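You operate a simulated robot arm through the tools that you are given. There is no shell and no other tool. Be economical: measure what you need, move in short steps, check, and stop when the job is done.

You run a simulated two-armed robot. Do the job below in one go: nothing can be reset, and whatever is moved stays where it is left.

JOB
Brush the light bar clean, wipe the mat, then lift the bar down on to it.
Fine: brush the chalk off with the green brush, wipe with the purple sponge and put both back. Carry the bar in both hands. Set down upright: green brush. What is to be rubbed or washed off counts as gone when no trace of it is left.

It is judged by the outcome, as a careful person would: the job done as asked, and still so three seconds after it is handed in. It fails if anything else is knocked over, pushed out of place, dropped, spilled or broken.

ROBOT AND FRAMES
Two 6-joint arms with two-finger parallel grippers on one trunk, on a base that drives. Base frame: it is fixed to the floor where the robot stands at the start and does not move with it; the origin is under the middle of the robot, x ahead of it, y to its left, z up. Lengths are in m, angles in degrees, forces in N, time in s.
The left shoulder is at the start at [0.06, 0.187, 1.225], the right one opposite. With the tool pointing down near the work surface each hand reaches from about 0.18 to 0.62 m from the robot's upright axis, wherever it stands, measured 20 degrees to its own side. Places, roughly: chalk dust [0.3, -0.2, 0.9]; light bar (121x8x8 cm) [0.6, 0, 1.2]; rubber mat [0.3, 0, 0.9]. Payload 1.57 kg a hand.
The tool frame of a hand sits at the grasp point between the pads (the TCP): z along the fingers, y along the line on which they close. The tips reach 0.03 m beyond it. Largest opening 0.11 m; finger width 0.024, thickness 0.012; the body of the gripper, 0.048 by 0.112 m, starts 0.078 m behind the TCP.
Orientation is told as [roll, pitch, yaw] about the base's x, y, z axes, in that order, counted from this pose: with the fingers straight down and closing along the base's y, the tool's x points along the base's -x, its y along +y and its z along -z.

CONTROLS
- The arms move only by the tool apply_moves. It takes "left_series", "right_series" or both (then of equal length, played together; a hand with none holds still); each is a list of rows, each an object of numbers (a shift or turn left out is 0, a gripper value left out holds the last): "rx", "ry", "rz": the turn, a rotation vector about the tool's x, y, z in degrees; "tx", "ty", "tz": the shift along the tool's x, y, z in cm; "grip": the gripper command, from -1 (fully open) to 1 (shut), values between in proportion. In form: [{"rx": .., "ry": .., "rz": .., "tx": .., "ty": .., "tz": .., "grip": ..}, ...]. A call has 1 to 10 rows; each row shifts and turns the commanded pose from where the row before left it, along the tool's axes as they then stand. Each row takes 0.2 s and may step no farther than 0.05 m and 8.6 degrees from the row before; otherwise, or with a gripper value out of range, the whole call is refused. A pose out of reach is approached as far as the arm can. The call stops where the force on the tool passes 60 N (or 10 N more than at its start, if that is more) or the arm is blocked; 0.2 s more then pass. The fingers move at their own pace (about 0.153 m/s each) and stop on an object; they squeeze with about 25 N. The grip force told is the motor's: it shows also when the fingers shut on nothing. Time passes only in rows, and 0.2 s behind the last, so rows that do not move let the fingers close. It gives the time, the measured TCP pose, the force on the tool (base axes), the opening and the grip force at its end, in the units of the frame above (readings bear some noise), with the torque about the TCP (base axes, N m) and any sound that the robot's microphone picked up.
- Cameras (640 x 400 px; columns grow to the right, rows downward): "scene" is now at [0.0137, -0.0092, 1.7605]; the picture's right is [-0.13, -0.99, 0.00], its down [-0.80, 0.11, -0.60] and it looks along [0.59, -0.08, -0.80] (base axes); focal length 284 px, centre (320, 200). "left" rides on the left gripper at [0.07, -0.016, -0.141] in its tool frame; the picture's right is [0.23, 0.97, 0.00], its down [-0.86, 0.20, -0.48] and it looks along [-0.47, 0.11, 0.88] (tool axes); focal length 222 px, centre (320, 200). "right" rides on the right gripper at [0.07, 0.016, -0.141] in its tool frame; the picture's right is [-0.23, 0.97, 0.00], its down [-0.86, -0.20, -0.48] and it looks along [-0.47, -0.11, 0.88] (tool axes); focal length 222 px, centre (320, 200). There is no depth. A picture from a camera that has moved, and an enlarged one, comes with that camera's place and axes in the base frame and with its lens.
- snapshot(camera): a new picture of that camera. The clock stands still meanwhile.
- slide_trunk(by): slides the trunk up (or, below 0, down) by that many m; the arms and the scene camera ride with it, the base frame stays. It gives what a move gives, with no picture.
- drive_base(legs): drives the robot by 1 to 6 legs, each [ahead, left, turn to the left] in m, m and degrees, along the robot's own axes; the way and the turn of a leg run together, so that a leg with both is an arc; at most 1.5 m and 180 degrees a leg. The arms and the cameras ride along, it lands a little off, and it stops where it bumps. It gives what a move gives.
- head_to(pan, tilt): turns the head with the scene camera to pan (to the left, within 86 degrees either way) and tilt (down, from -29 to 69), counted from straight ahead of the robot. It gives what a move gives.
- enlarge(camera, box): a new picture of the part [left, top, right, bottom] of that camera's present view, enlarged. The clock stands still meanwhile.
- hand_in(): hands the job in; it is judged then, once.

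Go step by step. Nothing tells you exact positions but the pictures and the camera data: compare them with the known pose of the tool, close in by small moves and look again before you grip or let go. The budget is 120 turns and 100 pictures, counting those below and the enlarged ones. Unless the task says otherwise, let go and move clear before handing in, and close with one line.

The tools are called after "Call:" as a command line: name --argument value ..., lists and objects as JSON in quotes. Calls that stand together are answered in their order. apply_moves: Moves the arms, as the interface text tells. Its arguments: {"type":"object","properties":{"left_series":{"type":"array"},"right_series":{"type":"array"}},"required":[]} The other tools are called the same way: slide_trunk (by) slides the trunk up or down; drive_base (legs) drives the base; head_to (pan, tilt) turns the head that bears the scene camera; snapshot (camera) takes a picture; enlarge (camera, box) takes an enlarged picture of a part of a camera's view; hand_in () hands the job in.

At the start:

```text
time_s: 0.0
left_position: [0.3406, 0.0419, 1.4802]
left_ee_rot: [0.0, 0.0, 0.0]
left_contact_force: [1.2, 0.0, 0.9]
left_torque: [0.02, 0.03, -0.02]
left_width: 0.11
left_grip_force: 0.0
right_position: [0.3371, -0.229, 1.4797]
right_ee_rot: [0.0, 0.0, 0.0]
right_contact_force: [-0.9, 0.7, -0.7]
right_torque: [-0.02, 0.0, -0.04]
right_width: 0.1099
right_grip_force: 0.0
trunk travel left (down, up): [-0.853, 0.137]
robot x, y, heading: [0.0004, 0.0003, 0.0]
head pan, tilt: [-7.6, 53.4]
```

scene: 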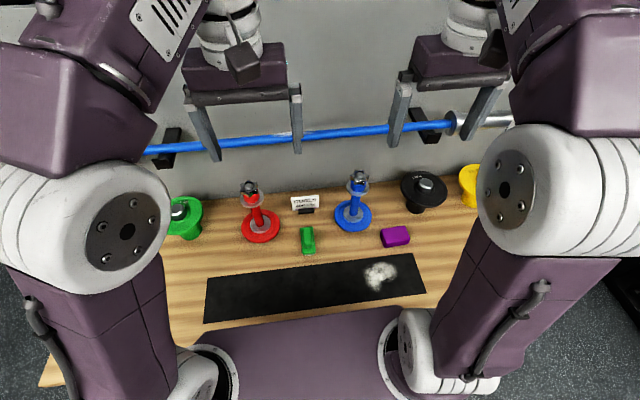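
right: 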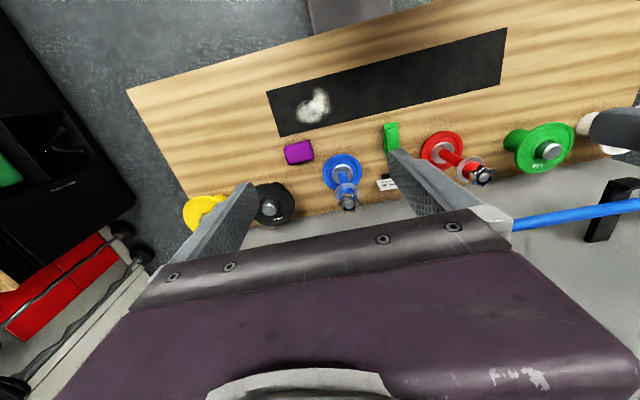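
left: 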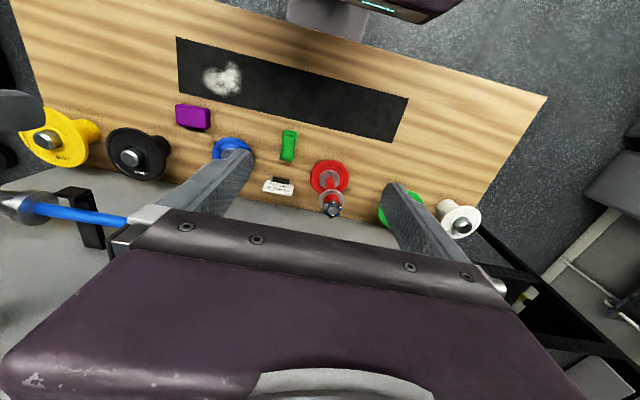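

The bar hangs on wall hooks above the table, with chalk on the mat and seemingly a little on the bar. I'll look closer at the bar, brush, sponge and sign.

Call:
enlarge --camera "scene" --box '[140, 80, 520, 320]'

Call:
enlarge --camera "scene" --box '[240, 170, 420, 290]'

```text
1.67 times, centred on (330, 200) of scene
camera zoom: at [0.0137, -0.0092, 1.7605], right [-0.13, -0.99, 0.0], down [-0.8, 0.11, -0.6], along [0.59, -0.08, -0.8], focal length 474 px, centre (303, 200)
```

zoom: 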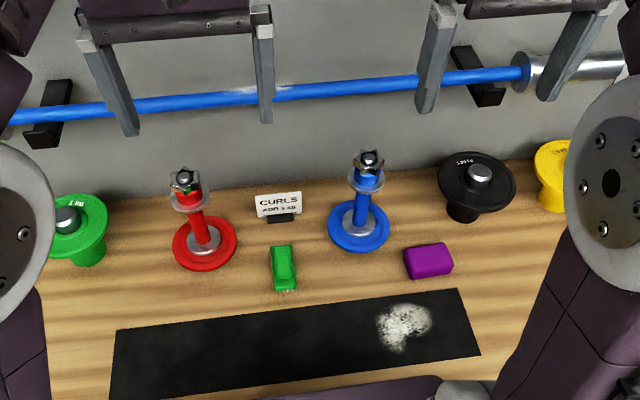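

```text
3.33 times, centred on (330, 230) of scene
camera zoom: at [0.0137, -0.0092, 1.7605], right [-0.13, -0.99, 0.0], down [-0.8, 0.11, -0.6], along [0.59, -0.08, -0.8], focal length 948 px, centre (287, 100)
```

zoom: 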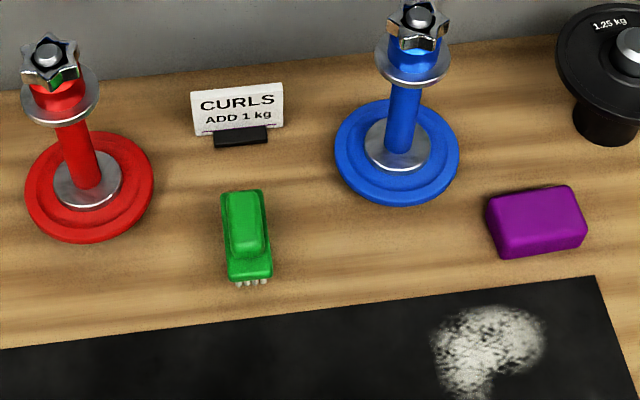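

Brush is near (0.48,-0.03), sponge near (0.46,-0.33), mat about x 0.26–0.40, y -0.39–0.31. The hands hide the bar, so I part them and look at the bar again.

Call:
apply_moves --left_series '[{"ty": 5, "tx": 2}, {"ty": 5, "tx": 2}, {"ty": 5, "tx": 2}, {"ty": 5, "tx": 2}]' --right_series '[{"ty": -5, "tx": 2}, {"ty": -5, "tx": 2}, {"ty": -2, "tx": 2}, {"ty": 0, "tx": 2}]'

Call:
head_to --pan 0 --tilt 38

Call:
snapshot --camera "scene"

Call:
enlarge --camera "scene" --box '[220, 130, 420, 255]'

```text
refused: row 1 steps farther than a row can; nothing moved
```

```text
time_s: 0.8
left_position: [0.3415, 0.0423, 1.4794]
left_ee_rot: [0.0, 0.0, 0.0]
left_contact_force: [-0.8, -0.6, 0.0]
left_torque: [0.0, -0.01, 0.02]
left_width: 0.1099
left_grip_force: 0.1
right_position: [0.3357, -0.229, 1.4791]
right_ee_rot: [0.0, 0.0, -0.1]
right_contact_force: [0.2, -0.2, 0.1]
right_torque: [-0.01, -0.01, -0.04]
right_width: 0.1099
right_grip_force: 0.2
trunk travel left (down, up): [-0.853, 0.137]
robot x, y, heading: [-0.0007, -0.0002, -0.1]
head pan, tilt: [0.0, 38.0]
```

```text
94 pictures are left
camera scene: at [0.0269, 0.0005, 1.782], right [0.0, -1.0, 0.0], down [-0.62, 0.0, -0.79], along [0.79, 0.0, -0.62], focal length 284 px, centre (320, 200)
```

scene: 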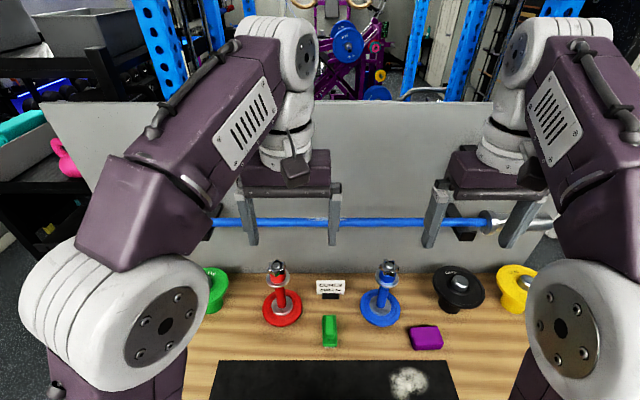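

```text
3.20 times, centred on (320, 192) of scene
camera zoom: at [0.0269, 0.0005, 1.782], right [0.0, -1.0, 0.0], down [-0.62, 0.0, -0.79], along [0.79, 0.0, -0.62], focal length 910 px, centre (320, 224)
```

zoom: 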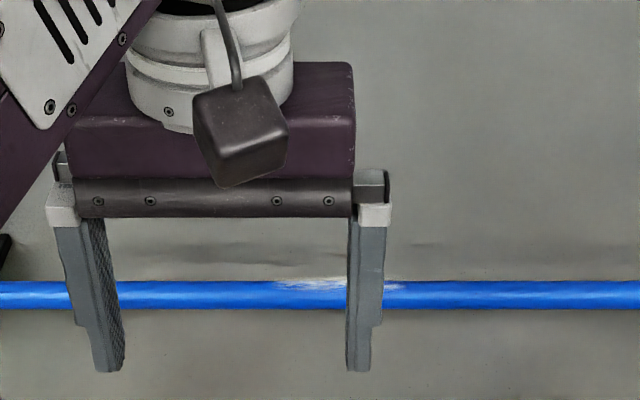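

The chalk lies on top of the bar near y≈0. I part the hands to see it unobstructed.

Call:
apply_moves --left_series '[{"ty": 4.8}, {"ty": 4.8}, {"ty": 4.8}, {"ty": 4.8}]' --right_series '[{"ty": -4.8}, {"ty": -4.8}, {"ty": -1}, {"ty": 0}]'

Call:
enlarge --camera "scene" --box '[220, 180, 420, 305]'

Call:
snapshot --camera "scene"

Call:
snapshot --camera "left"

```text
time_s: 1.8
left_position: [0.3404, 0.2385, 1.4793]
left_ee_rot: [-0.1, 0.0, 0.0]
left_contact_force: [-1.0, -0.2, 0.0]
left_torque: [-0.04, 0.01, 0.04]
left_width: 0.1099
left_grip_force: 0.1
right_position: [0.3366, -0.3319, 1.4797]
right_ee_rot: [-0.1, 0.0, 0.0]
right_contact_force: [0.5, -0.2, -0.4]
right_torque: [-0.11, -0.01, 0.0]
right_width: 0.11
right_grip_force: 0.0
trunk travel left (down, up): [-0.853, 0.137]
robot x, y, heading: [0.0008, 0.0026, 0.1]
head pan, tilt: [0.0, 38.0]
```

```text
3.20 times, centred on (320, 242) of scene
camera zoom: at [0.0268, 0.0039, 1.782], right [0.0, -1.0, 0.0], down [-0.62, 0.0, -0.79], along [0.79, 0.0, -0.62], focal length 910 px, centre (320, 64)
```

zoom: 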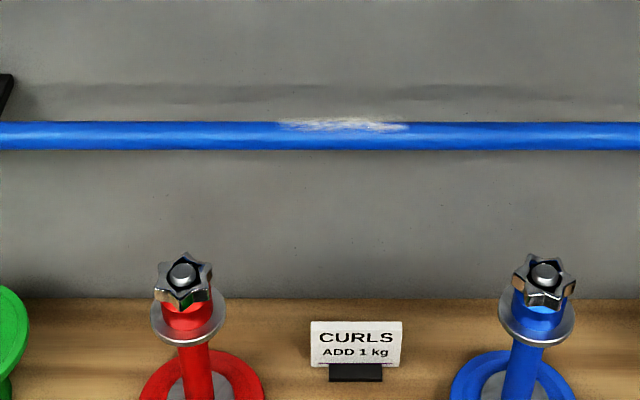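

```text
91 pictures are left
camera scene: at [0.0268, 0.0039, 1.782], right [0.0, -1.0, 0.0], down [-0.62, 0.0, -0.79], along [0.79, 0.0, -0.62], focal length 284 px, centre (320, 200)
```

scene: 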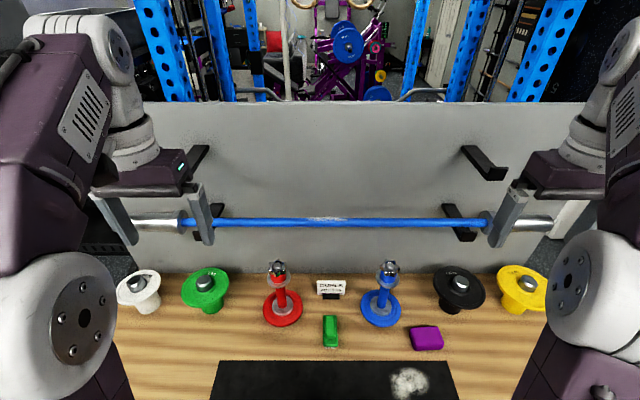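

```text
90 pictures are left
camera left: at [0.2695, 0.2212, 1.6232], right [-0.23, 0.97, 0.0], down [0.86, 0.2, 0.48], along [0.47, 0.11, -0.88], focal length 222 px, centre (320, 200)
```

left: 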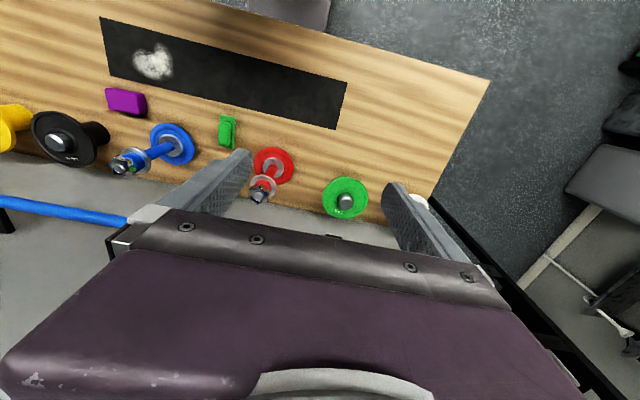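

Bar is at about x 0.62, z 1.24, centre y -0.04, chalk on its top between y -0.08 and 0.04. Next I bring the left hand above the brush.

Call:
apply_moves --left_series '[{"tx": -2, "ty": -3.8}, {"tx": -2, "ty": -3.8}, {"tx": -2, "ty": -3.8}, {"tx": -2, "ty": -3.8}, {"tx": -2, "ty": -3.8}, {"tx": -2, "ty": -3.8}, {"tx": -2, "ty": -3.8}, {"tz": 4.8}, {"tz": 4.8}, {"tz": 4.8}]'

Call:
snapshot --camera "left"

Call:
snapshot --camera "right"

```text
time_s: 4.0
left_position: [0.4313, -0.0089, 1.2768]
left_ee_rot: [0.0, -0.1, 0.1]
left_contact_force: [-0.2, -0.3, -0.5]
left_torque: [-0.01, -0.01, -0.01]
left_width: 0.1099
left_grip_force: 0.1
left hand out of reach, approached as far as the arm can: row 3, 4, 5, 6, 7
right_position: [0.3377, -0.3342, 1.4793]
right_ee_rot: [0.1, 0.1, 0.1]
right_contact_force: [0.7, 1.1, 0.4]
right_torque: [0.03, -0.01, -0.03]
right_width: 0.1098
right_grip_force: 0.0
trunk travel left (down, up): [-0.853, 0.137]
robot x, y, heading: [0.0006, -0.0009, -0.0]
head pan, tilt: [0.0, 38.0]
```

```text
89 pictures are left
camera left: at [0.3596, -0.0251, 1.4198], right [-0.23, 0.97, 0.0], down [0.86, 0.2, 0.48], along [0.47, 0.11, -0.88], focal length 222 px, centre (320, 200)
```

left: 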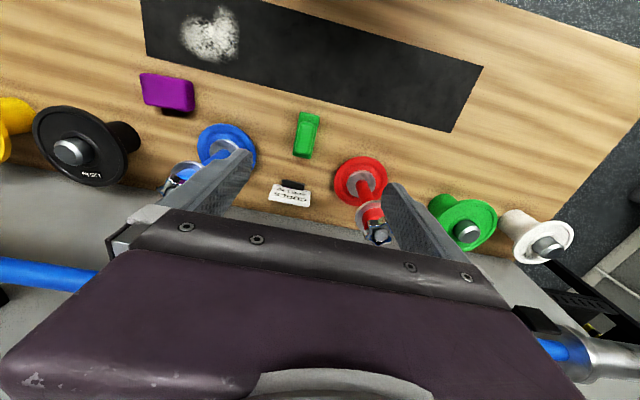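

```text
88 pictures are left
camera right: at [0.2691, -0.3184, 1.6203], right [0.23, 0.97, 0.0], down [0.86, -0.2, 0.48], along [0.47, -0.11, -0.88], focal length 222 px, centre (320, 200)
```

right: 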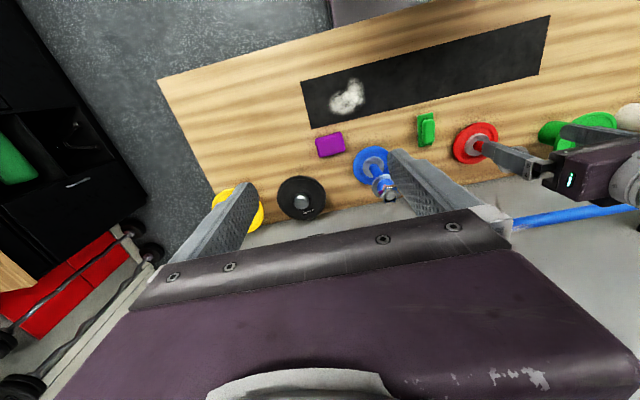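

The bar is at the edge of the arms' reach, so I'll want to drive a little closer. First I look down at the gap between robot and table.

Call:
head_to --pan 0 --tilt 69

Call:
snapshot --camera "scene"

Call:
enlarge --camera "left" --box '[60, 40, 400, 230]'

```text
time_s: 4.9
left_position: [0.4284, -0.0082, 1.2782]
left_ee_rot: [0.0, -0.1, 0.0]
left_contact_force: [-0.6, -0.1, -0.2]
left_torque: [0.03, 0.01, -0.02]
left_width: 0.1101
left_grip_force: 0.0
right_position: [0.3367, -0.3333, 1.4788]
right_ee_rot: [0.0, 0.0, 0.0]
right_contact_force: [1.0, 0.2, -0.5]
right_torque: [0.01, 0.03, -0.01]
right_width: 0.1099
right_grip_force: 0.1
trunk travel left (down, up): [-0.853, 0.137]
robot x, y, heading: [-0.0015, 0.0006, -0.1]
head pan, tilt: [0.0, 68.8]
```

```text
87 pictures are left
camera scene: at [-0.0038, 0.0008, 1.743], right [0.0, -1.0, 0.0], down [-0.93, 0.0, -0.36], along [0.36, 0.0, -0.93], focal length 284 px, centre (320, 200)
```

scene: 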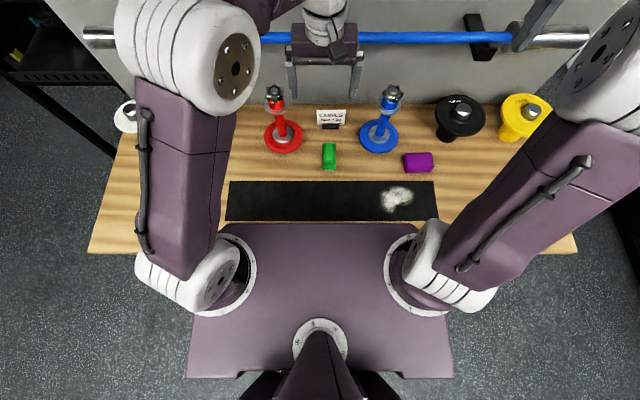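

```text
1.88 times, centred on (230, 135) of left
camera zoom: at [0.3583, -0.024, 1.421], right [-0.23, 0.97, 0.0], down [0.85, 0.2, 0.48], along [0.47, 0.11, -0.88], focal length 418 px, centre (489, 322)
```

zoom: 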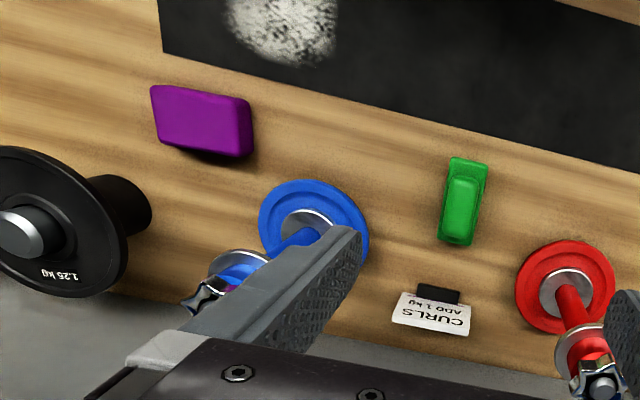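

Brush confirmed near (0.48,-0.03). I lower the left hand further toward it and check.

Call:
apply_moves --left_series '[{"tz": 4.8}, {"tz": 4.8}, {"tz": 4.8}, {"tz": 4.8}]'

Call:
snapshot --camera "left"

```text
time_s: 5.9
left_position: [0.4295, -0.0071, 1.0852]
left_ee_rot: [0.1, 0.1, 0.0]
left_contact_force: [0.2, 0.6, -0.1]
left_torque: [0.01, 0.0, 0.0]
left_width: 0.1102
left_grip_force: 0.0
right_position: [0.3372, -0.3343, 1.4796]
right_ee_rot: [0.0, 0.2, 0.0]
right_contact_force: [-0.6, 1.0, 0.3]
right_torque: [0.0, 0.03, 0.02]
right_width: 0.1101
right_grip_force: 0.1
trunk travel left (down, up): [-0.853, 0.137]
robot x, y, heading: [-0.0008, 0.0009, 0.2]
head pan, tilt: [0.0, 68.8]
```

```text
85 pictures are left
camera left: at [0.3591, -0.0237, 1.2281], right [-0.23, 0.97, 0.0], down [0.86, 0.2, 0.48], along [0.47, 0.11, -0.88], focal length 222 px, centre (320, 200)
```

left: 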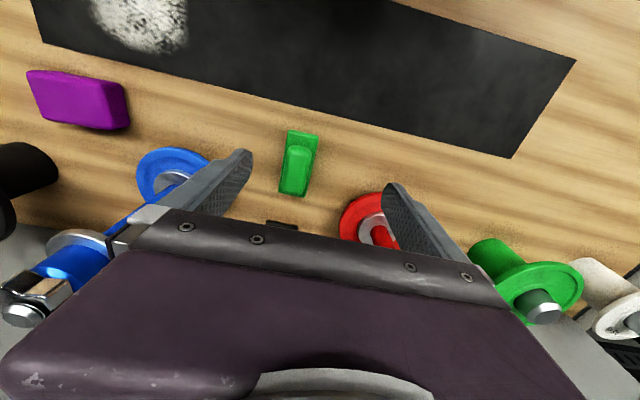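

Brush centre refined to (0.48,-0.029), lying along x. I align over it and go partway down.

Call:
apply_moves --left_series '[{"tx": -2.5, "ty": -1.1}, {"tx": -2.5, "ty": -1.1}, {"tz": 4}, {"tz": 4}, {"tz": 3}]'

Call:
snapshot --camera "left"

Call:
enlarge --camera "scene" --box '[260, 80, 420, 180]'

```text
time_s: 7.1
left_position: [0.4814, -0.032, 0.9738]
left_ee_rot: [0.0, 0.2, 0.0]
left_contact_force: [-0.6, 1.0, 0.5]
left_torque: [0.04, 0.01, -0.05]
left_width: 0.1099
left_grip_force: 0.0
right_position: [0.3392, -0.3335, 1.4793]
right_ee_rot: [0.0, 0.1, -0.1]
right_contact_force: [-0.1, -0.5, 0.5]
right_torque: [-0.03, 0.01, 0.0]
right_width: 0.1103
right_grip_force: 0.0
trunk travel left (down, up): [-0.853, 0.137]
robot x, y, heading: [-0.0001, 0.0022, 0.0]
head pan, tilt: [0.0, 68.8]
```

```text
84 pictures are left
camera left: at [0.4109, -0.0484, 1.1168], right [-0.23, 0.97, 0.0], down [0.86, 0.2, 0.48], along [0.47, 0.11, -0.88], focal length 222 px, centre (320, 200)
```

left: 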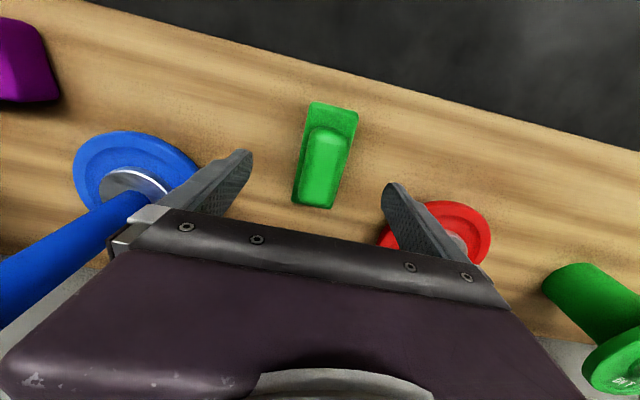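

```text
4.00 times, centred on (340, 130) of scene
camera zoom: at [-0.0021, 0.0002, 1.743], right [0.0, -1.0, 0.0], down [-0.93, 0.0, -0.36], along [0.36, 0.0, -0.93], focal length 1138 px, centre (240, 480)
```

zoom: 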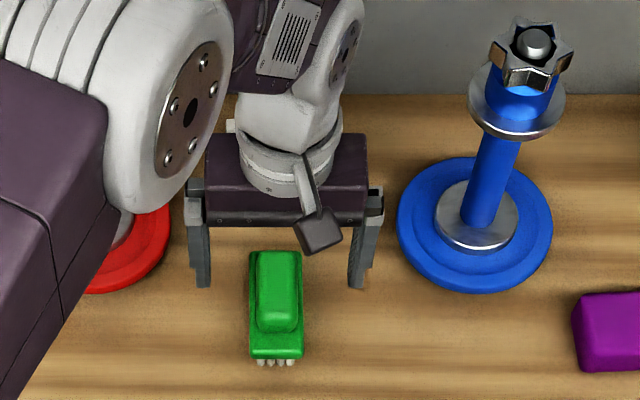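

The brush lies centred between the fingers. I go down 5 cm and look before gripping.

Call:
apply_moves --left_series '[{"tz": 2.5, "tx": 0.3}, {"tz": 2.5, "tx": 0.3}]'

Call:
snapshot --camera "left"

Call:
enlarge --camera "right" --box '[370, 80, 530, 180]'

```text
time_s: 7.7
left_position: [0.4757, -0.0309, 0.9248]
left_ee_rot: [0.0, 0.1, 0.0]
left_contact_force: [0.9, 0.7, 0.2]
left_torque: [0.03, 0.03, 0.02]
left_width: 0.1102
left_grip_force: 0.1
right_position: [0.3387, -0.335, 1.4789]
right_ee_rot: [0.0, -0.1, 0.0]
right_contact_force: [-0.3, 0.5, -0.8]
right_torque: [0.0, 0.05, 0.01]
right_width: 0.1102
right_grip_force: 0.1
trunk travel left (down, up): [-0.853, 0.137]
robot x, y, heading: [-0.0, 0.0007, 0.2]
head pan, tilt: [0.0, 68.8]
```

```text
82 pictures are left
camera left: at [0.4052, -0.0473, 1.0677], right [-0.23, 0.97, 0.0], down [0.86, 0.2, 0.48], along [0.47, 0.11, -0.88], focal length 222 px, centre (320, 200)
```

left: 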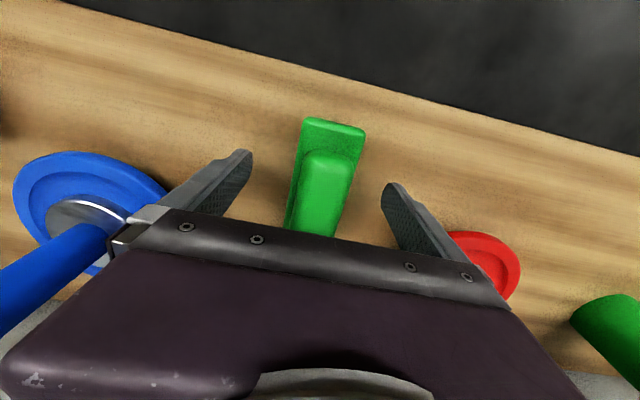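

```text
4.00 times, centred on (450, 130) of right
camera zoom: at [0.2689, -0.3176, 1.6205], right [0.23, 0.97, 0.0], down [0.86, -0.2, 0.48], along [0.47, -0.11, -0.88], focal length 888 px, centre (-200, 480)
```

zoom: 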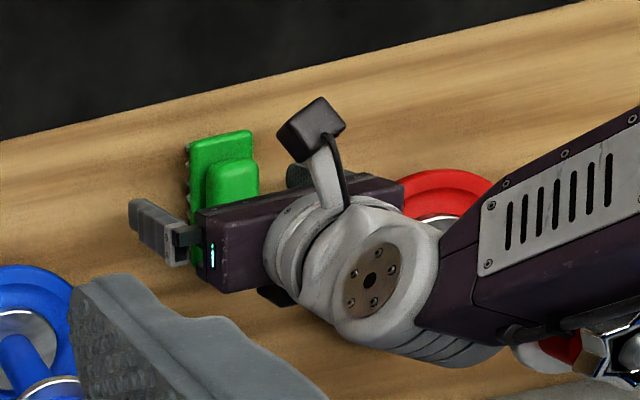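

Fingers straddle the brush. I close.

Call:
apply_moves --left_series '[{"grip": 1}, {}, {}]'

Call:
snapshot --camera "left"

```text
time_s: 8.5
left_position: [0.4744, -0.0305, 0.9254]
left_ee_rot: [0.1, 0.0, 0.1]
left_contact_force: [-1.1, 0.8, 0.0]
left_torque: [0.03, -0.01, -0.01]
left_width: 0.0448
left_grip_force: 24.9
right_position: [0.3358, -0.3347, 1.4793]
right_ee_rot: [0.1, 0.0, 0.0]
right_contact_force: [-0.5, -0.1, -0.3]
right_torque: [0.02, 0.0, 0.0]
right_width: 0.1099
right_grip_force: 0.0
trunk travel left (down, up): [-0.853, 0.137]
robot x, y, heading: [-0.0007, -0.004, -0.1]
head pan, tilt: [0.0, 68.8]
```

```text
80 pictures are left
camera left: at [0.4044, -0.0472, 1.0682], right [-0.23, 0.97, 0.0], down [0.86, 0.2, 0.48], along [0.47, 0.11, -0.88], focal length 222 px, centre (320, 200)
```

left: 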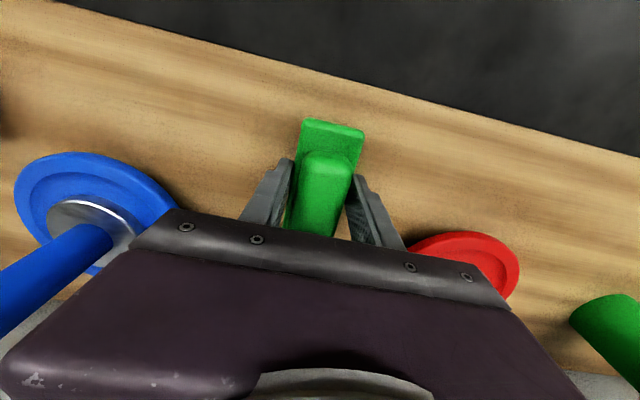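

Brush gripped at its plate (bristles end ~4.5 cm below the TCP). I lift it, draw back, and raise the trunk.

Call:
apply_moves --left_series '[{"tz": -3}, {"tz": -4.5}, {"tz": -4.5}, {"tz": -4.5}, {"tx": 4.5}, {"tx": 4.5}]'

Call:
slide_trunk --by 0.137

Call:
drive_base --legs '[[0.05, 0, 0]]'

Call:
snapshot --camera "left"

Call:
snapshot --camera "scene"

```text
time_s: 9.9
left_position: [0.3817, -0.0345, 1.092]
left_ee_rot: [0.0, -0.1, 0.1]
left_contact_force: [-0.9, -0.4, -0.6]
left_torque: [0.0, -0.05, -0.02]
left_width: 0.0446
left_grip_force: 25.4
right_position: [0.3349, -0.3337, 1.4806]
right_ee_rot: [0.0, -0.1, 0.0]
right_contact_force: [-0.2, -0.3, -0.3]
right_torque: [0.0, -0.01, 0.02]
right_width: 0.1099
right_grip_force: 0.1
trunk travel left (down, up): [-0.853, 0.137]
robot x, y, heading: [0.0001, -0.0021, 0.1]
head pan, tilt: [0.0, 68.8]
```

```text
time_s: 11.6
left_position: [0.3857, -0.0348, 1.2271]
left_ee_rot: [0.0, 0.0, 0.0]
left_contact_force: [0.2, -0.1, -0.3]
left_torque: [0.0, 0.04, 0.0]
left_width: 0.0443
left_grip_force: 25.6
right_position: [0.3365, -0.3348, 1.615]
right_ee_rot: [0.1, 0.0, 0.0]
right_contact_force: [-0.1, 0.2, -0.6]
right_torque: [0.02, 0.01, 0.0]
right_width: 0.1102
right_grip_force: 0.1
trunk travel left (down, up): [-0.99, 0.0]
robot x, y, heading: [0.0017, -0.0011, 0.1]
head pan, tilt: [0.0, 68.8]
```

```text
time_s: 12.5
left_position: [0.4233, -0.0348, 1.2311]
left_ee_rot: [-0.1, -0.4, -0.1]
left_contact_force: [-1.2, -0.7, -1.6]
left_torque: [-0.01, -0.06, 0.0]
left_width: 0.0444
left_grip_force: 24.9
right_position: [0.3706, -0.3338, 1.6216]
right_ee_rot: [0.0, -0.6, -0.1]
right_contact_force: [-1.5, -0.3, 0.2]
right_torque: [0.01, -0.16, 0.01]
right_width: 0.1099
right_grip_force: 0.0
trunk travel left (down, up): [-0.99, 0.0]
robot x, y, heading: [0.0497, -0.0001, -0.1]
head pan, tilt: [0.0, 68.8]
```

```text
79 pictures are left
camera left: at [0.3519, -0.0513, 1.3737], right [-0.23, 0.97, 0.0], down [0.85, 0.2, 0.49], along [0.47, 0.11, -0.87], focal length 222 px, centre (320, 200)
```

left: 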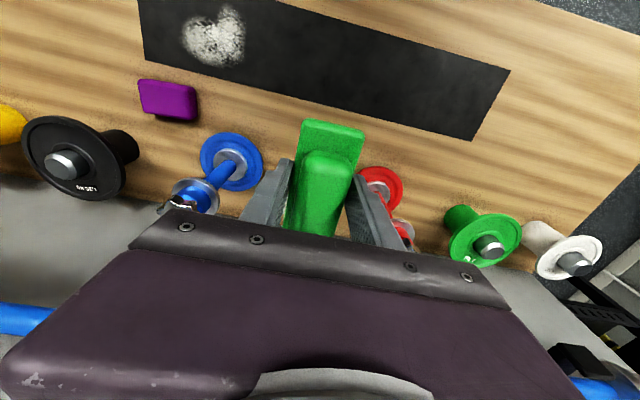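

```text
78 pictures are left
camera scene: at [0.0292, 0.0004, 1.8796], right [0.0, -1.0, 0.0], down [-0.93, 0.0, -0.37], along [0.37, 0.0, -0.93], focal length 284 px, centre (320, 200)
```

scene: 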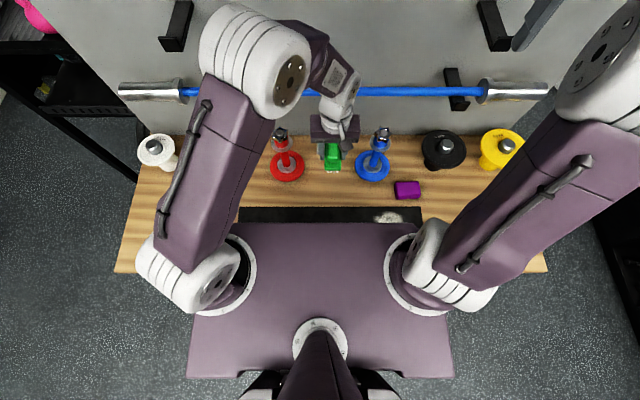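

The drive went freely; bar measured at x≈0.605, z≈1.248, centre y≈-0.037. I drive 7 cm further and raise the brush.

Call:
apply_moves --left_series '[{"tx": 4}, {"tx": 3}]'

Call:
drive_base --legs '[[0.07, 0, 0]]'

Call:
apply_moves --left_series '[{"tz": -4.5}, {"tz": -4.5}, {"tz": -3}, {}]'

Call:
snapshot --camera "left"

```text
time_s: 13.1
left_position: [0.3603, -0.0352, 1.2291]
left_ee_rot: [0.1, -0.2, -0.1]
left_contact_force: [-0.3, 0.5, -0.8]
left_torque: [0.0, -0.01, 0.04]
left_width: 0.0446
left_grip_force: 25.0
right_position: [0.3811, -0.3342, 1.6179]
right_ee_rot: [0.0, -0.3, -0.1]
right_contact_force: [-0.1, -0.1, 0.3]
right_torque: [-0.04, -0.05, -0.01]
right_width: 0.1099
right_grip_force: 0.0
trunk travel left (down, up): [-0.99, 0.0]
robot x, y, heading: [0.0476, -0.0035, 0.2]
head pan, tilt: [0.0, 68.8]
```

```text
time_s: 14.1
left_position: [0.4214, -0.0346, 1.2314]
left_ee_rot: [0.1, -0.6, -0.1]
left_contact_force: [-0.5, 0.3, -1.4]
left_torque: [0.01, -0.06, 0.0]
left_width: 0.0444
left_grip_force: 25.5
right_position: [0.4383, -0.3343, 1.6199]
right_ee_rot: [-0.1, -0.7, -0.1]
right_contact_force: [-1.2, 0.1, -0.3]
right_torque: [0.0, -0.13, 0.03]
right_width: 0.11
right_grip_force: 0.1
trunk travel left (down, up): [-0.99, 0.0]
robot x, y, heading: [0.1157, -0.0009, -0.1]
head pan, tilt: [0.0, 68.8]
```

```text
time_s: 15.1
left_position: [0.4394, -0.0359, 1.3463]
left_ee_rot: [0.2, 0.3, -0.1]
left_contact_force: [1.1, 0.3, -1.4]
left_torque: [0.0, 0.07, 0.01]
left_width: 0.0444
left_grip_force: 25.2
right_position: [0.4609, -0.3353, 1.6153]
right_ee_rot: [0.0, 0.1, -0.1]
right_contact_force: [0.3, 0.5, 0.1]
right_torque: [-0.04, 0.04, 0.05]
right_width: 0.1102
right_grip_force: 0.0
trunk travel left (down, up): [-0.99, 0.0]
robot x, y, heading: [0.1183, 0.003, -0.2]
head pan, tilt: [0.0, 68.8]
```

```text
77 pictures are left
camera left: at [0.3683, -0.051, 1.489], right [-0.23, 0.97, 0.0], down [0.86, 0.2, 0.47], along [0.46, 0.11, -0.88], focal length 222 px, centre (320, 200)
```

left: 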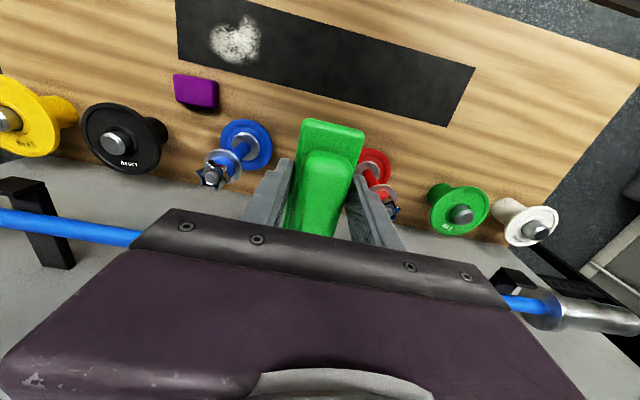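

Bar height confirmed (~1.25). I move the brush forward over the bar with ~4 cm clearance and check from the scene camera.

Call:
apply_moves --left_series '[{"tx": -4}, {"tx": -4}, {"tx": -4}, {"tx": -3}, {}]'

Call:
head_to --pan 0 --tilt 50

Call:
snapshot --camera "scene"

Call:
snapshot --camera "right"

```text
time_s: 16.3
left_position: [0.5836, -0.033, 1.348]
left_ee_rot: [0.0, 0.0, -0.2]
left_contact_force: [0.0, -0.6, -1.3]
left_torque: [0.03, 0.0, 0.0]
left_width: 0.0443
left_grip_force: 24.5
right_position: [0.4539, -0.3354, 1.6169]
right_ee_rot: [0.0, -0.1, -0.2]
right_contact_force: [0.3, 0.9, 0.7]
right_torque: [0.0, 0.01, 0.02]
right_width: 0.1098
right_grip_force: 0.1
trunk travel left (down, up): [-0.99, 0.0]
robot x, y, heading: [0.1173, 0.0017, -0.1]
head pan, tilt: [0.0, 68.8]
```

```text
time_s: 17.1
left_position: [0.5838, -0.0328, 1.3465]
left_ee_rot: [0.0, 0.1, -0.1]
left_contact_force: [-0.4, -0.9, -1.7]
left_torque: [0.01, 0.02, 0.02]
left_width: 0.0443
left_grip_force: 25.2
right_position: [0.4536, -0.3332, 1.6174]
right_ee_rot: [0.0, 0.0, 0.0]
right_contact_force: [-0.3, -0.1, -0.5]
right_torque: [0.0, 0.0, -0.03]
right_width: 0.11
right_grip_force: 0.1
trunk travel left (down, up): [-0.99, 0.0]
robot x, y, heading: [0.1187, -0.0042, -0.1]
head pan, tilt: [0.0, 50.0]
```

```text
76 pictures are left
camera scene: at [0.1366, 0.0003, 1.9016], right [0.0, -1.0, 0.0], down [-0.77, 0.0, -0.64], along [0.64, 0.0, -0.77], focal length 284 px, centre (320, 200)
```

scene: 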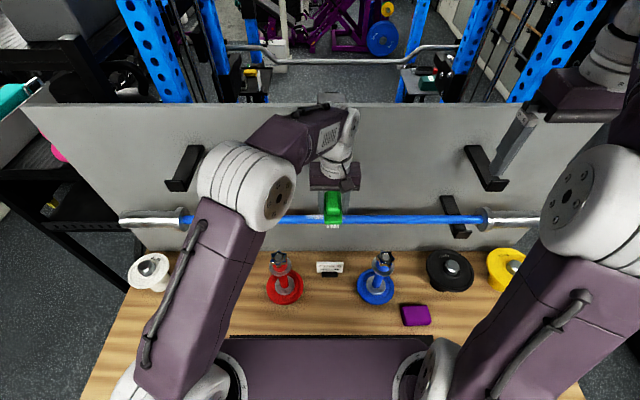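

```text
75 pictures are left
camera right: at [0.3858, -0.3178, 1.758], right [0.23, 0.97, 0.0], down [0.85, -0.2, 0.48], along [0.47, -0.11, -0.88], focal length 222 px, centre (320, 200)
```

right: 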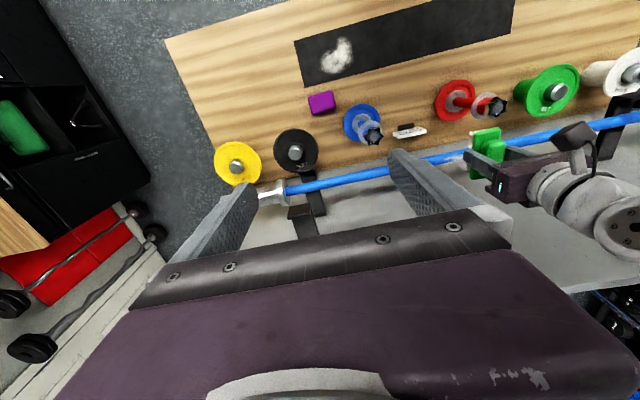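

The brush is directly over the bar. I descend gently in small steps to touch.

Call:
apply_moves --left_series '[{"tz": 1.5, "tx": -0.8}, {"tz": 1}, {"tz": 0.5}, {"tz": 0.4}, {"tz": 0.3}, {}]'

Call:
enlarge --camera "scene" --box '[260, 160, 400, 250]'

Call:
enlarge --camera "right" --box '[400, 80, 560, 180]'

```text
time_s: 18.5
left_position: [0.5912, -0.0341, 1.3119]
left_ee_rot: [0.1, 0.0, 0.0]
left_contact_force: [-0.1, 0.1, -0.9]
left_torque: [0.01, -0.01, 0.0]
left_width: 0.0445
left_grip_force: 24.7
right_position: [0.4551, -0.3343, 1.6158]
right_ee_rot: [0.0, 0.0, -0.1]
right_contact_force: [0.6, 0.1, -0.3]
right_torque: [-0.04, -0.05, 0.0]
right_width: 0.1101
right_grip_force: 0.1
trunk travel left (down, up): [-0.99, 0.0]
robot x, y, heading: [0.1171, -0.0018, 0.1]
head pan, tilt: [0.0, 50.0]
```

```text
4.44 times, centred on (330, 205) of scene
camera zoom: at [0.1365, 0.0003, 1.9017], right [0.0, -1.0, 0.0], down [-0.77, 0.0, -0.64], along [0.64, 0.0, -0.77], focal length 1264 px, centre (276, 178)
```

zoom: 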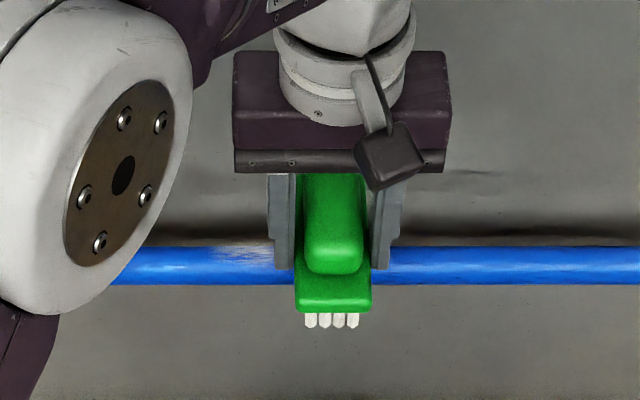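

```text
4.00 times, centred on (480, 130) of right
camera zoom: at [0.3857, -0.3178, 1.758], right [0.23, 0.97, 0.0], down [0.85, -0.2, 0.48], along [0.47, -0.11, -0.88], focal length 888 px, centre (-320, 480)
```

zoom: 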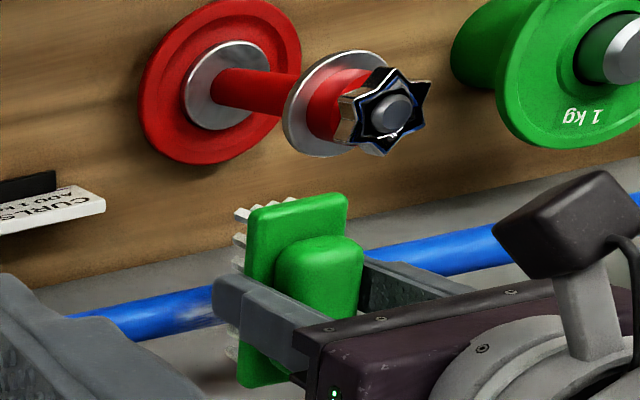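

Not touching yet. I step down a few millimetres more.

Call:
apply_moves --left_series '[{"tz": 0.3}, {"tz": 0.3}, {}]'

Call:
apply_moves --left_series '[{"tz": 0.3}, {}]'

Call:
apply_moves --left_series '[{"tz": 0.3}, {}]'

```text
time_s: 19.3
left_position: [0.5914, -0.0345, 1.3047]
left_ee_rot: [0.0, 0.2, 0.0]
left_contact_force: [0.4, 0.4, -0.5]
left_torque: [0.0, 0.01, 0.02]
left_width: 0.0445
left_grip_force: 24.7
right_position: [0.4545, -0.335, 1.6178]
right_ee_rot: [0.0, 0.1, -0.1]
right_contact_force: [-0.4, -0.3, 0.0]
right_torque: [0.0, -0.02, 0.0]
right_width: 0.1097
right_grip_force: 0.0
trunk travel left (down, up): [-0.99, 0.0]
robot x, y, heading: [0.1229, 0.0004, -0.1]
head pan, tilt: [0.0, 50.0]
```

```text
time_s: 19.9
left_position: [0.5911, -0.0362, 1.3015]
left_ee_rot: [0.0, 0.1, -0.1]
left_contact_force: [-0.1, 0.7, 0.0]
left_torque: [-0.01, 0.06, 0.0]
left_width: 0.0447
left_grip_force: 25.0
right_position: [0.455, -0.3357, 1.6172]
right_ee_rot: [0.0, 0.0, 0.0]
right_contact_force: [-0.4, -0.1, 0.8]
right_torque: [-0.04, 0.03, -0.01]
right_width: 0.1102
right_grip_force: 0.1
trunk travel left (down, up): [-0.99, 0.0]
robot x, y, heading: [0.1196, -0.0006, 0.1]
head pan, tilt: [0.0, 50.0]
```

```text
time_s: 20.5
left_position: [0.5918, -0.0353, 1.3013]
left_ee_rot: [0.0, -0.1, -0.1]
left_contact_force: [-0.6, 0.3, 5.7]
left_torque: [0.0, -0.15, -0.01]
left_width: 0.0445
left_grip_force: 24.8
right_position: [0.4544, -0.3341, 1.6167]
right_ee_rot: [-0.1, -0.1, -0.1]
right_contact_force: [-0.4, -0.4, -0.1]
right_torque: [0.01, 0.0, 0.02]
right_width: 0.1101
right_grip_force: 0.0
trunk travel left (down, up): [-0.99, 0.0]
robot x, y, heading: [0.1187, -0.0004, -0.2]
head pan, tilt: [0.0, 50.0]
```

Contact at about 6 N. I stroke along the bar to both sides.

Call:
apply_moves --left_series '[{"ty": 3}, {"ty": 3}, {"ty": 3}, {"ty": 2}, {"ty": -3}, {"ty": -3}, {"ty": -3}, {"ty": -3}, {"ty": -3}, {"ty": -3}]'

Call:
apply_moves --left_series '[{"ty": -2}, {"ty": 3}, {"ty": 3}, {"ty": 3}, {"ty": 3}, {"ty": 3}, {"ty": 3}, {"ty": 2}]'

Call:
enlarge --camera "scene" --box '[260, 160, 400, 250]'

Call:
enlarge --camera "right" --box '[380, 80, 580, 205]'

```text
time_s: 22.7
left_position: [0.5926, -0.1092, 1.3002]
left_ee_rot: [0.1, 0.2, -0.1]
left_contact_force: [-1.0, -0.6, -1.6]
left_torque: [0.07, 0.02, -0.01]
left_width: 0.0444
left_grip_force: 24.7
right_position: [0.4557, -0.3363, 1.6153]
right_ee_rot: [0.0, -0.1, -0.2]
right_contact_force: [-0.4, 1.1, -0.1]
right_torque: [0.05, 0.02, -0.04]
right_width: 0.1101
right_grip_force: 0.0
trunk travel left (down, up): [-0.99, 0.0]
robot x, y, heading: [0.1169, -0.0027, -0.2]
head pan, tilt: [0.0, 50.0]
```

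```text
time_s: 24.5
left_position: [0.5929, 0.0766, 1.3022]
left_ee_rot: [0.0, 0.0, -0.1]
left_contact_force: [0.2, 0.8, -1.6]
left_torque: [0.03, 0.01, 0.0]
left_width: 0.0443
left_grip_force: 25.1
right_position: [0.4549, -0.3333, 1.6174]
right_ee_rot: [-0.1, 0.0, -0.2]
right_contact_force: [-0.8, -0.1, 0.1]
right_torque: [-0.04, 0.01, 0.05]
right_width: 0.1101
right_grip_force: 0.1
trunk travel left (down, up): [-0.99, 0.0]
robot x, y, heading: [0.1172, -0.0002, -0.2]
head pan, tilt: [0.0, 50.0]
```

```text
4.44 times, centred on (330, 205) of scene
camera zoom: at [0.1366, 0.0011, 1.9017], right [0.0, -1.0, 0.0], down [-0.77, 0.0, -0.64], along [0.64, 0.0, -0.77], focal length 1264 px, centre (276, 178)
```

zoom: 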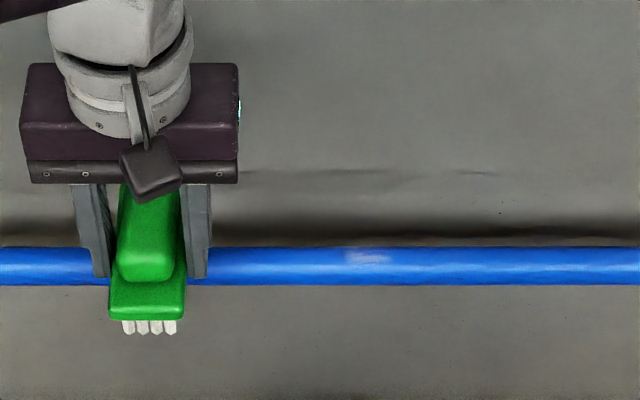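

```text
3.20 times, centred on (480, 142) of right
camera zoom: at [0.3857, -0.3171, 1.7581], right [0.23, 0.97, 0.0], down [0.85, -0.2, 0.48], along [0.47, -0.11, -0.88], focal length 711 px, centre (-192, 384)
```

zoom: 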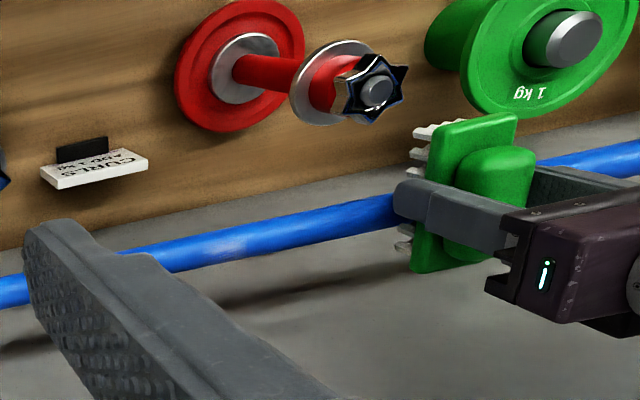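

Nearly clean: a faint patch remains around y≈-0.06. I press slightly more and brush there.

Call:
apply_moves --left_series '[{"tz": 0.3, "ty": -2}, {"ty": -3}, {"ty": -3}, {"ty": -3}, {"ty": -3}, {"ty": -3}, {"ty": -2}, {"ty": 3}, {"ty": 3}, {"ty": 3}]'

Call:
apply_moves --left_series '[{"ty": -3}, {"ty": -3}, {"ty": -3}, {"ty": 3}, {"ty": 3}, {"ty": 3}, {"ty": 3}, {"ty": 3}, {"ty": 3}, {"ty": 2}]'

Call:
enlarge --camera "scene" --box '[260, 160, 400, 250]'

Call:
enlarge --camera "right" --box '[380, 80, 580, 205]'

```text
time_s: 26.7
left_position: [0.5906, -0.025, 1.2974]
left_ee_rot: [0.1, 0.1, -0.1]
left_contact_force: [0.1, 0.1, 5.2]
left_torque: [0.02, -0.16, 0.02]
left_width: 0.0447
left_grip_force: 25.1
right_position: [0.4542, -0.333, 1.6178]
right_ee_rot: [-0.1, 0.0, 0.0]
right_contact_force: [0.8, 0.8, 0.1]
right_torque: [-0.02, 0.02, -0.03]
right_width: 0.1101
right_grip_force: 0.0
trunk travel left (down, up): [-0.99, 0.0]
robot x, y, heading: [0.1195, -0.0037, -0.0]
head pan, tilt: [0.0, 50.0]
```

```text
time_s: 28.9
left_position: [0.5905, 0.0843, 1.2961]
left_ee_rot: [0.2, 0.1, -0.1]
left_contact_force: [0.2, -0.9, 5.9]
left_torque: [0.04, -0.18, -0.05]
left_width: 0.0445
left_grip_force: 24.6
right_position: [0.4535, -0.3348, 1.6163]
right_ee_rot: [-0.1, -0.2, -0.1]
right_contact_force: [-0.1, 0.5, 1.3]
right_torque: [0.03, 0.0, 0.01]
right_width: 0.1101
right_grip_force: 0.1
trunk travel left (down, up): [-0.99, 0.0]
robot x, y, heading: [0.1143, 0.0024, -0.3]
head pan, tilt: [0.0, 50.0]
```

```text
4.44 times, centred on (330, 205) of scene
camera zoom: at [0.1351, -0.0003, 1.9016], right [0.0, -1.0, 0.0], down [-0.77, 0.0, -0.64], along [0.64, 0.0, -0.77], focal length 1264 px, centre (276, 178)
```

zoom: 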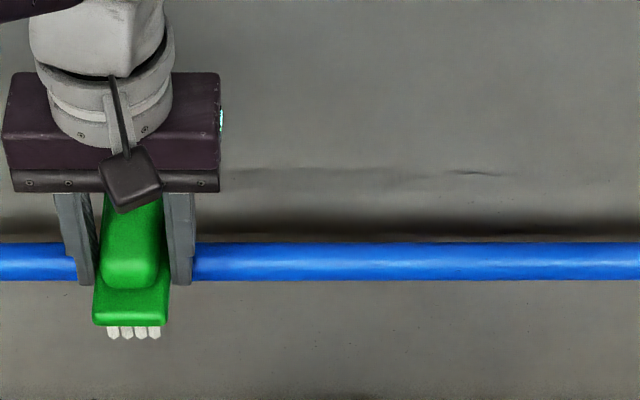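

```text
3.20 times, centred on (480, 142) of right
camera zoom: at [0.3844, -0.3183, 1.758], right [0.23, 0.97, 0.0], down [0.85, -0.2, 0.48], along [0.47, -0.11, -0.88], focal length 711 px, centre (-192, 384)
```

zoom: 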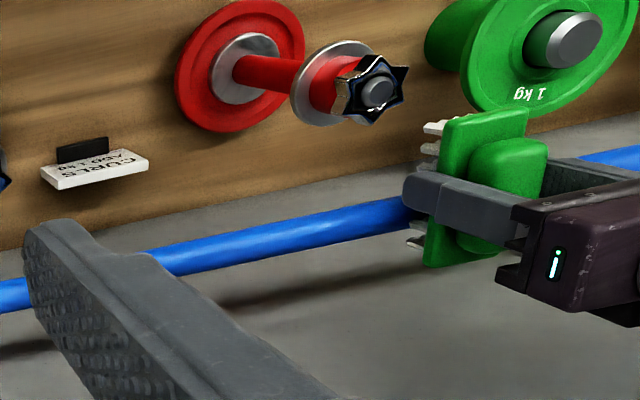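

The bar looks clean. I lift the brush off, withdraw it, then check the spot it covered.

Call:
apply_moves --left_series '[{"tz": -3}, {"tz": -3}, {"tx": 4}, {"tx": 4}, {"tx": 4}, {"tx": 4}, {"ty": -4}, {"ty": -4}, {"ty": -3.4}, {}]'

Call:
enlarge --camera "scene" --box '[180, 130, 460, 305]'

Call:
enlarge --camera "right" --box '[260, 80, 580, 280]'

```text
time_s: 31.1
left_position: [0.4307, -0.0292, 1.3576]
left_ee_rot: [0.1, 0.0, -0.1]
left_contact_force: [-0.2, -0.6, -1.5]
left_torque: [-0.02, 0.01, 0.0]
left_width: 0.0443
left_grip_force: 24.8
right_position: [0.4534, -0.3335, 1.6185]
right_ee_rot: [-0.2, 0.0, -0.1]
right_contact_force: [0.0, -0.3, 0.1]
right_torque: [0.01, -0.03, -0.02]
right_width: 0.1098
right_grip_force: 0.0
trunk travel left (down, up): [-0.99, 0.0]
robot x, y, heading: [0.1211, 0.0009, -0.2]
head pan, tilt: [0.0, 50.0]
```

```text
2.29 times, centred on (320, 218) of scene
camera zoom: at [0.1353, 0.0014, 1.9017], right [0.0, -1.0, 0.0], down [-0.77, 0.0, -0.64], along [0.64, 0.0, -0.77], focal length 650 px, centre (320, 160)
```

zoom: 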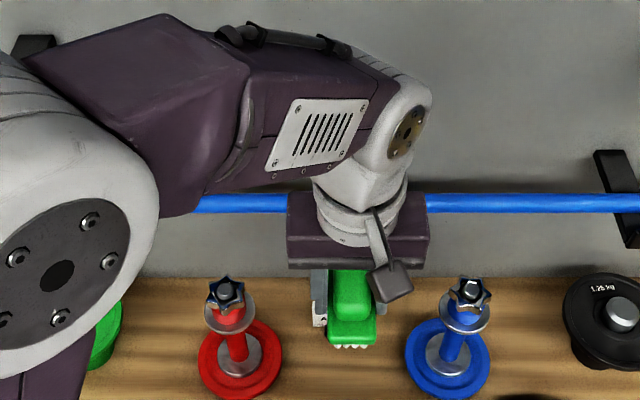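

```text
2.00 times, centred on (420, 180) of right
camera zoom: at [0.3846, -0.3168, 1.7584], right [0.23, 0.97, 0.0], down [0.85, -0.2, 0.48], along [0.47, -0.11, -0.88], focal length 444 px, centre (120, 240)
```

zoom: 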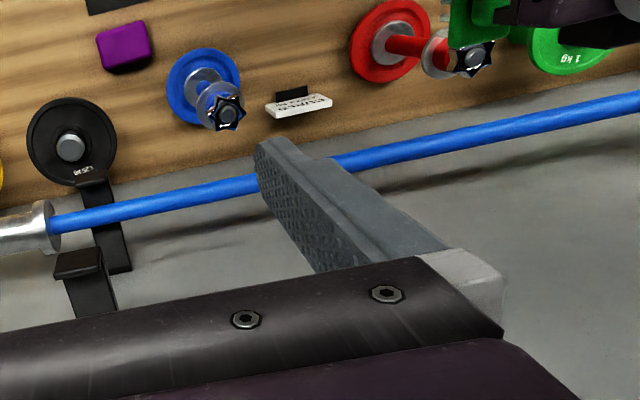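

Bar is clean. I drive back, lower the trunk, and prepare to put the brush back.

Call:
drive_base --legs '[[-0.12, 0, 0]]'

Call:
slide_trunk --by -0.137

Call:
apply_moves --left_series '[{}, {}, {}]'

```text
time_s: 32.4
left_position: [0.3199, -0.0297, 1.3553]
left_ee_rot: [0.0, 0.5, -0.2]
left_contact_force: [1.3, -0.1, -2.3]
left_torque: [0.02, 0.06, 0.03]
left_width: 0.0442
left_grip_force: 25.2
right_position: [0.3439, -0.3345, 1.6135]
right_ee_rot: [-0.1, 0.3, -0.2]
right_contact_force: [1.0, 0.3, -0.3]
right_torque: [0.0, 0.07, 0.0]
right_width: 0.1099
right_grip_force: 0.1
trunk travel left (down, up): [-0.99, 0.0]
robot x, y, heading: [0.0018, 0.0014, -0.1]
head pan, tilt: [0.0, 50.0]
```

```text
time_s: 34.0
left_position: [0.3118, -0.0297, 1.221]
left_ee_rot: [0.0, 0.0, -0.2]
left_contact_force: [0.3, 0.3, -1.1]
left_torque: [0.01, -0.05, 0.0]
left_width: 0.0443
left_grip_force: 25.1
right_position: [0.333, -0.3348, 1.4807]
right_ee_rot: [0.0, -0.1, -0.1]
right_contact_force: [0.1, 1.1, 0.2]
right_torque: [0.03, 0.0, 0.01]
right_width: 0.1101
right_grip_force: 0.2
trunk travel left (down, up): [-0.853, 0.137]
robot x, y, heading: [-0.0021, 0.002, -0.2]
head pan, tilt: [0.0, 50.0]
```

```text
time_s: 34.8
left_position: [0.314, -0.0294, 1.2204]
left_ee_rot: [-0.1, 0.1, -0.2]
left_contact_force: [-0.7, -0.5, -1.6]
left_torque: [0.02, 0.03, 0.0]
left_width: 0.0445
left_grip_force: 25.0
right_position: [0.3355, -0.3341, 1.4795]
right_ee_rot: [0.0, 0.0, -0.2]
right_contact_force: [-0.1, -0.5, 0.5]
right_torque: [0.0, -0.02, -0.03]
right_width: 0.1099
right_grip_force: 0.1
trunk travel left (down, up): [-0.853, 0.137]
robot x, y, heading: [-0.0021, -0.001, -0.1]
head pan, tilt: [0.0, 50.0]
```

Now lower and move the brush to just above its place.

Call:
apply_moves --left_series '[{"tz": 4.5}, {"tz": 4.5}, {"tz": 4.5, "tx": -1.5}, {"tx": -4.5}, {"tx": -4.5}, {"tx": -4}, {"tz": 4, "tx": -1.5}, {"tz": 4}, {"tz": 3}, {}]'

Call:
snapshot --camera "left"

```text
time_s: 37.0
left_position: [0.4709, -0.0283, 0.9761]
left_ee_rot: [0.0, 0.1, -0.2]
left_contact_force: [0.0, -0.7, -0.4]
left_torque: [-0.03, 0.03, 0.03]
left_width: 0.0442
left_grip_force: 25.1
right_position: [0.3343, -0.3352, 1.4798]
right_ee_rot: [0.0, 0.1, -0.2]
right_contact_force: [-0.3, 0.2, 0.3]
right_torque: [0.02, 0.02, 0.01]
right_width: 0.1097
right_grip_force: 0.0
trunk travel left (down, up): [-0.853, 0.137]
robot x, y, heading: [0.0012, -0.0005, -0.1]
head pan, tilt: [0.0, 50.0]
```

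```text
66 pictures are left
camera left: at [0.4011, -0.0466, 1.1182], right [-0.22, 0.97, 0.0], down [0.86, 0.2, 0.48], along [0.47, 0.11, -0.88], focal length 222 px, centre (320, 200)
```

left: 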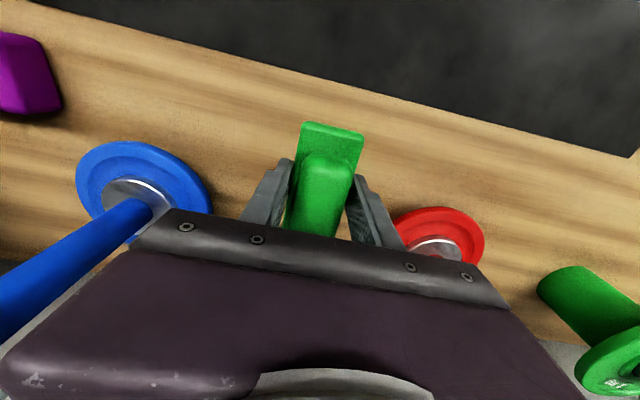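

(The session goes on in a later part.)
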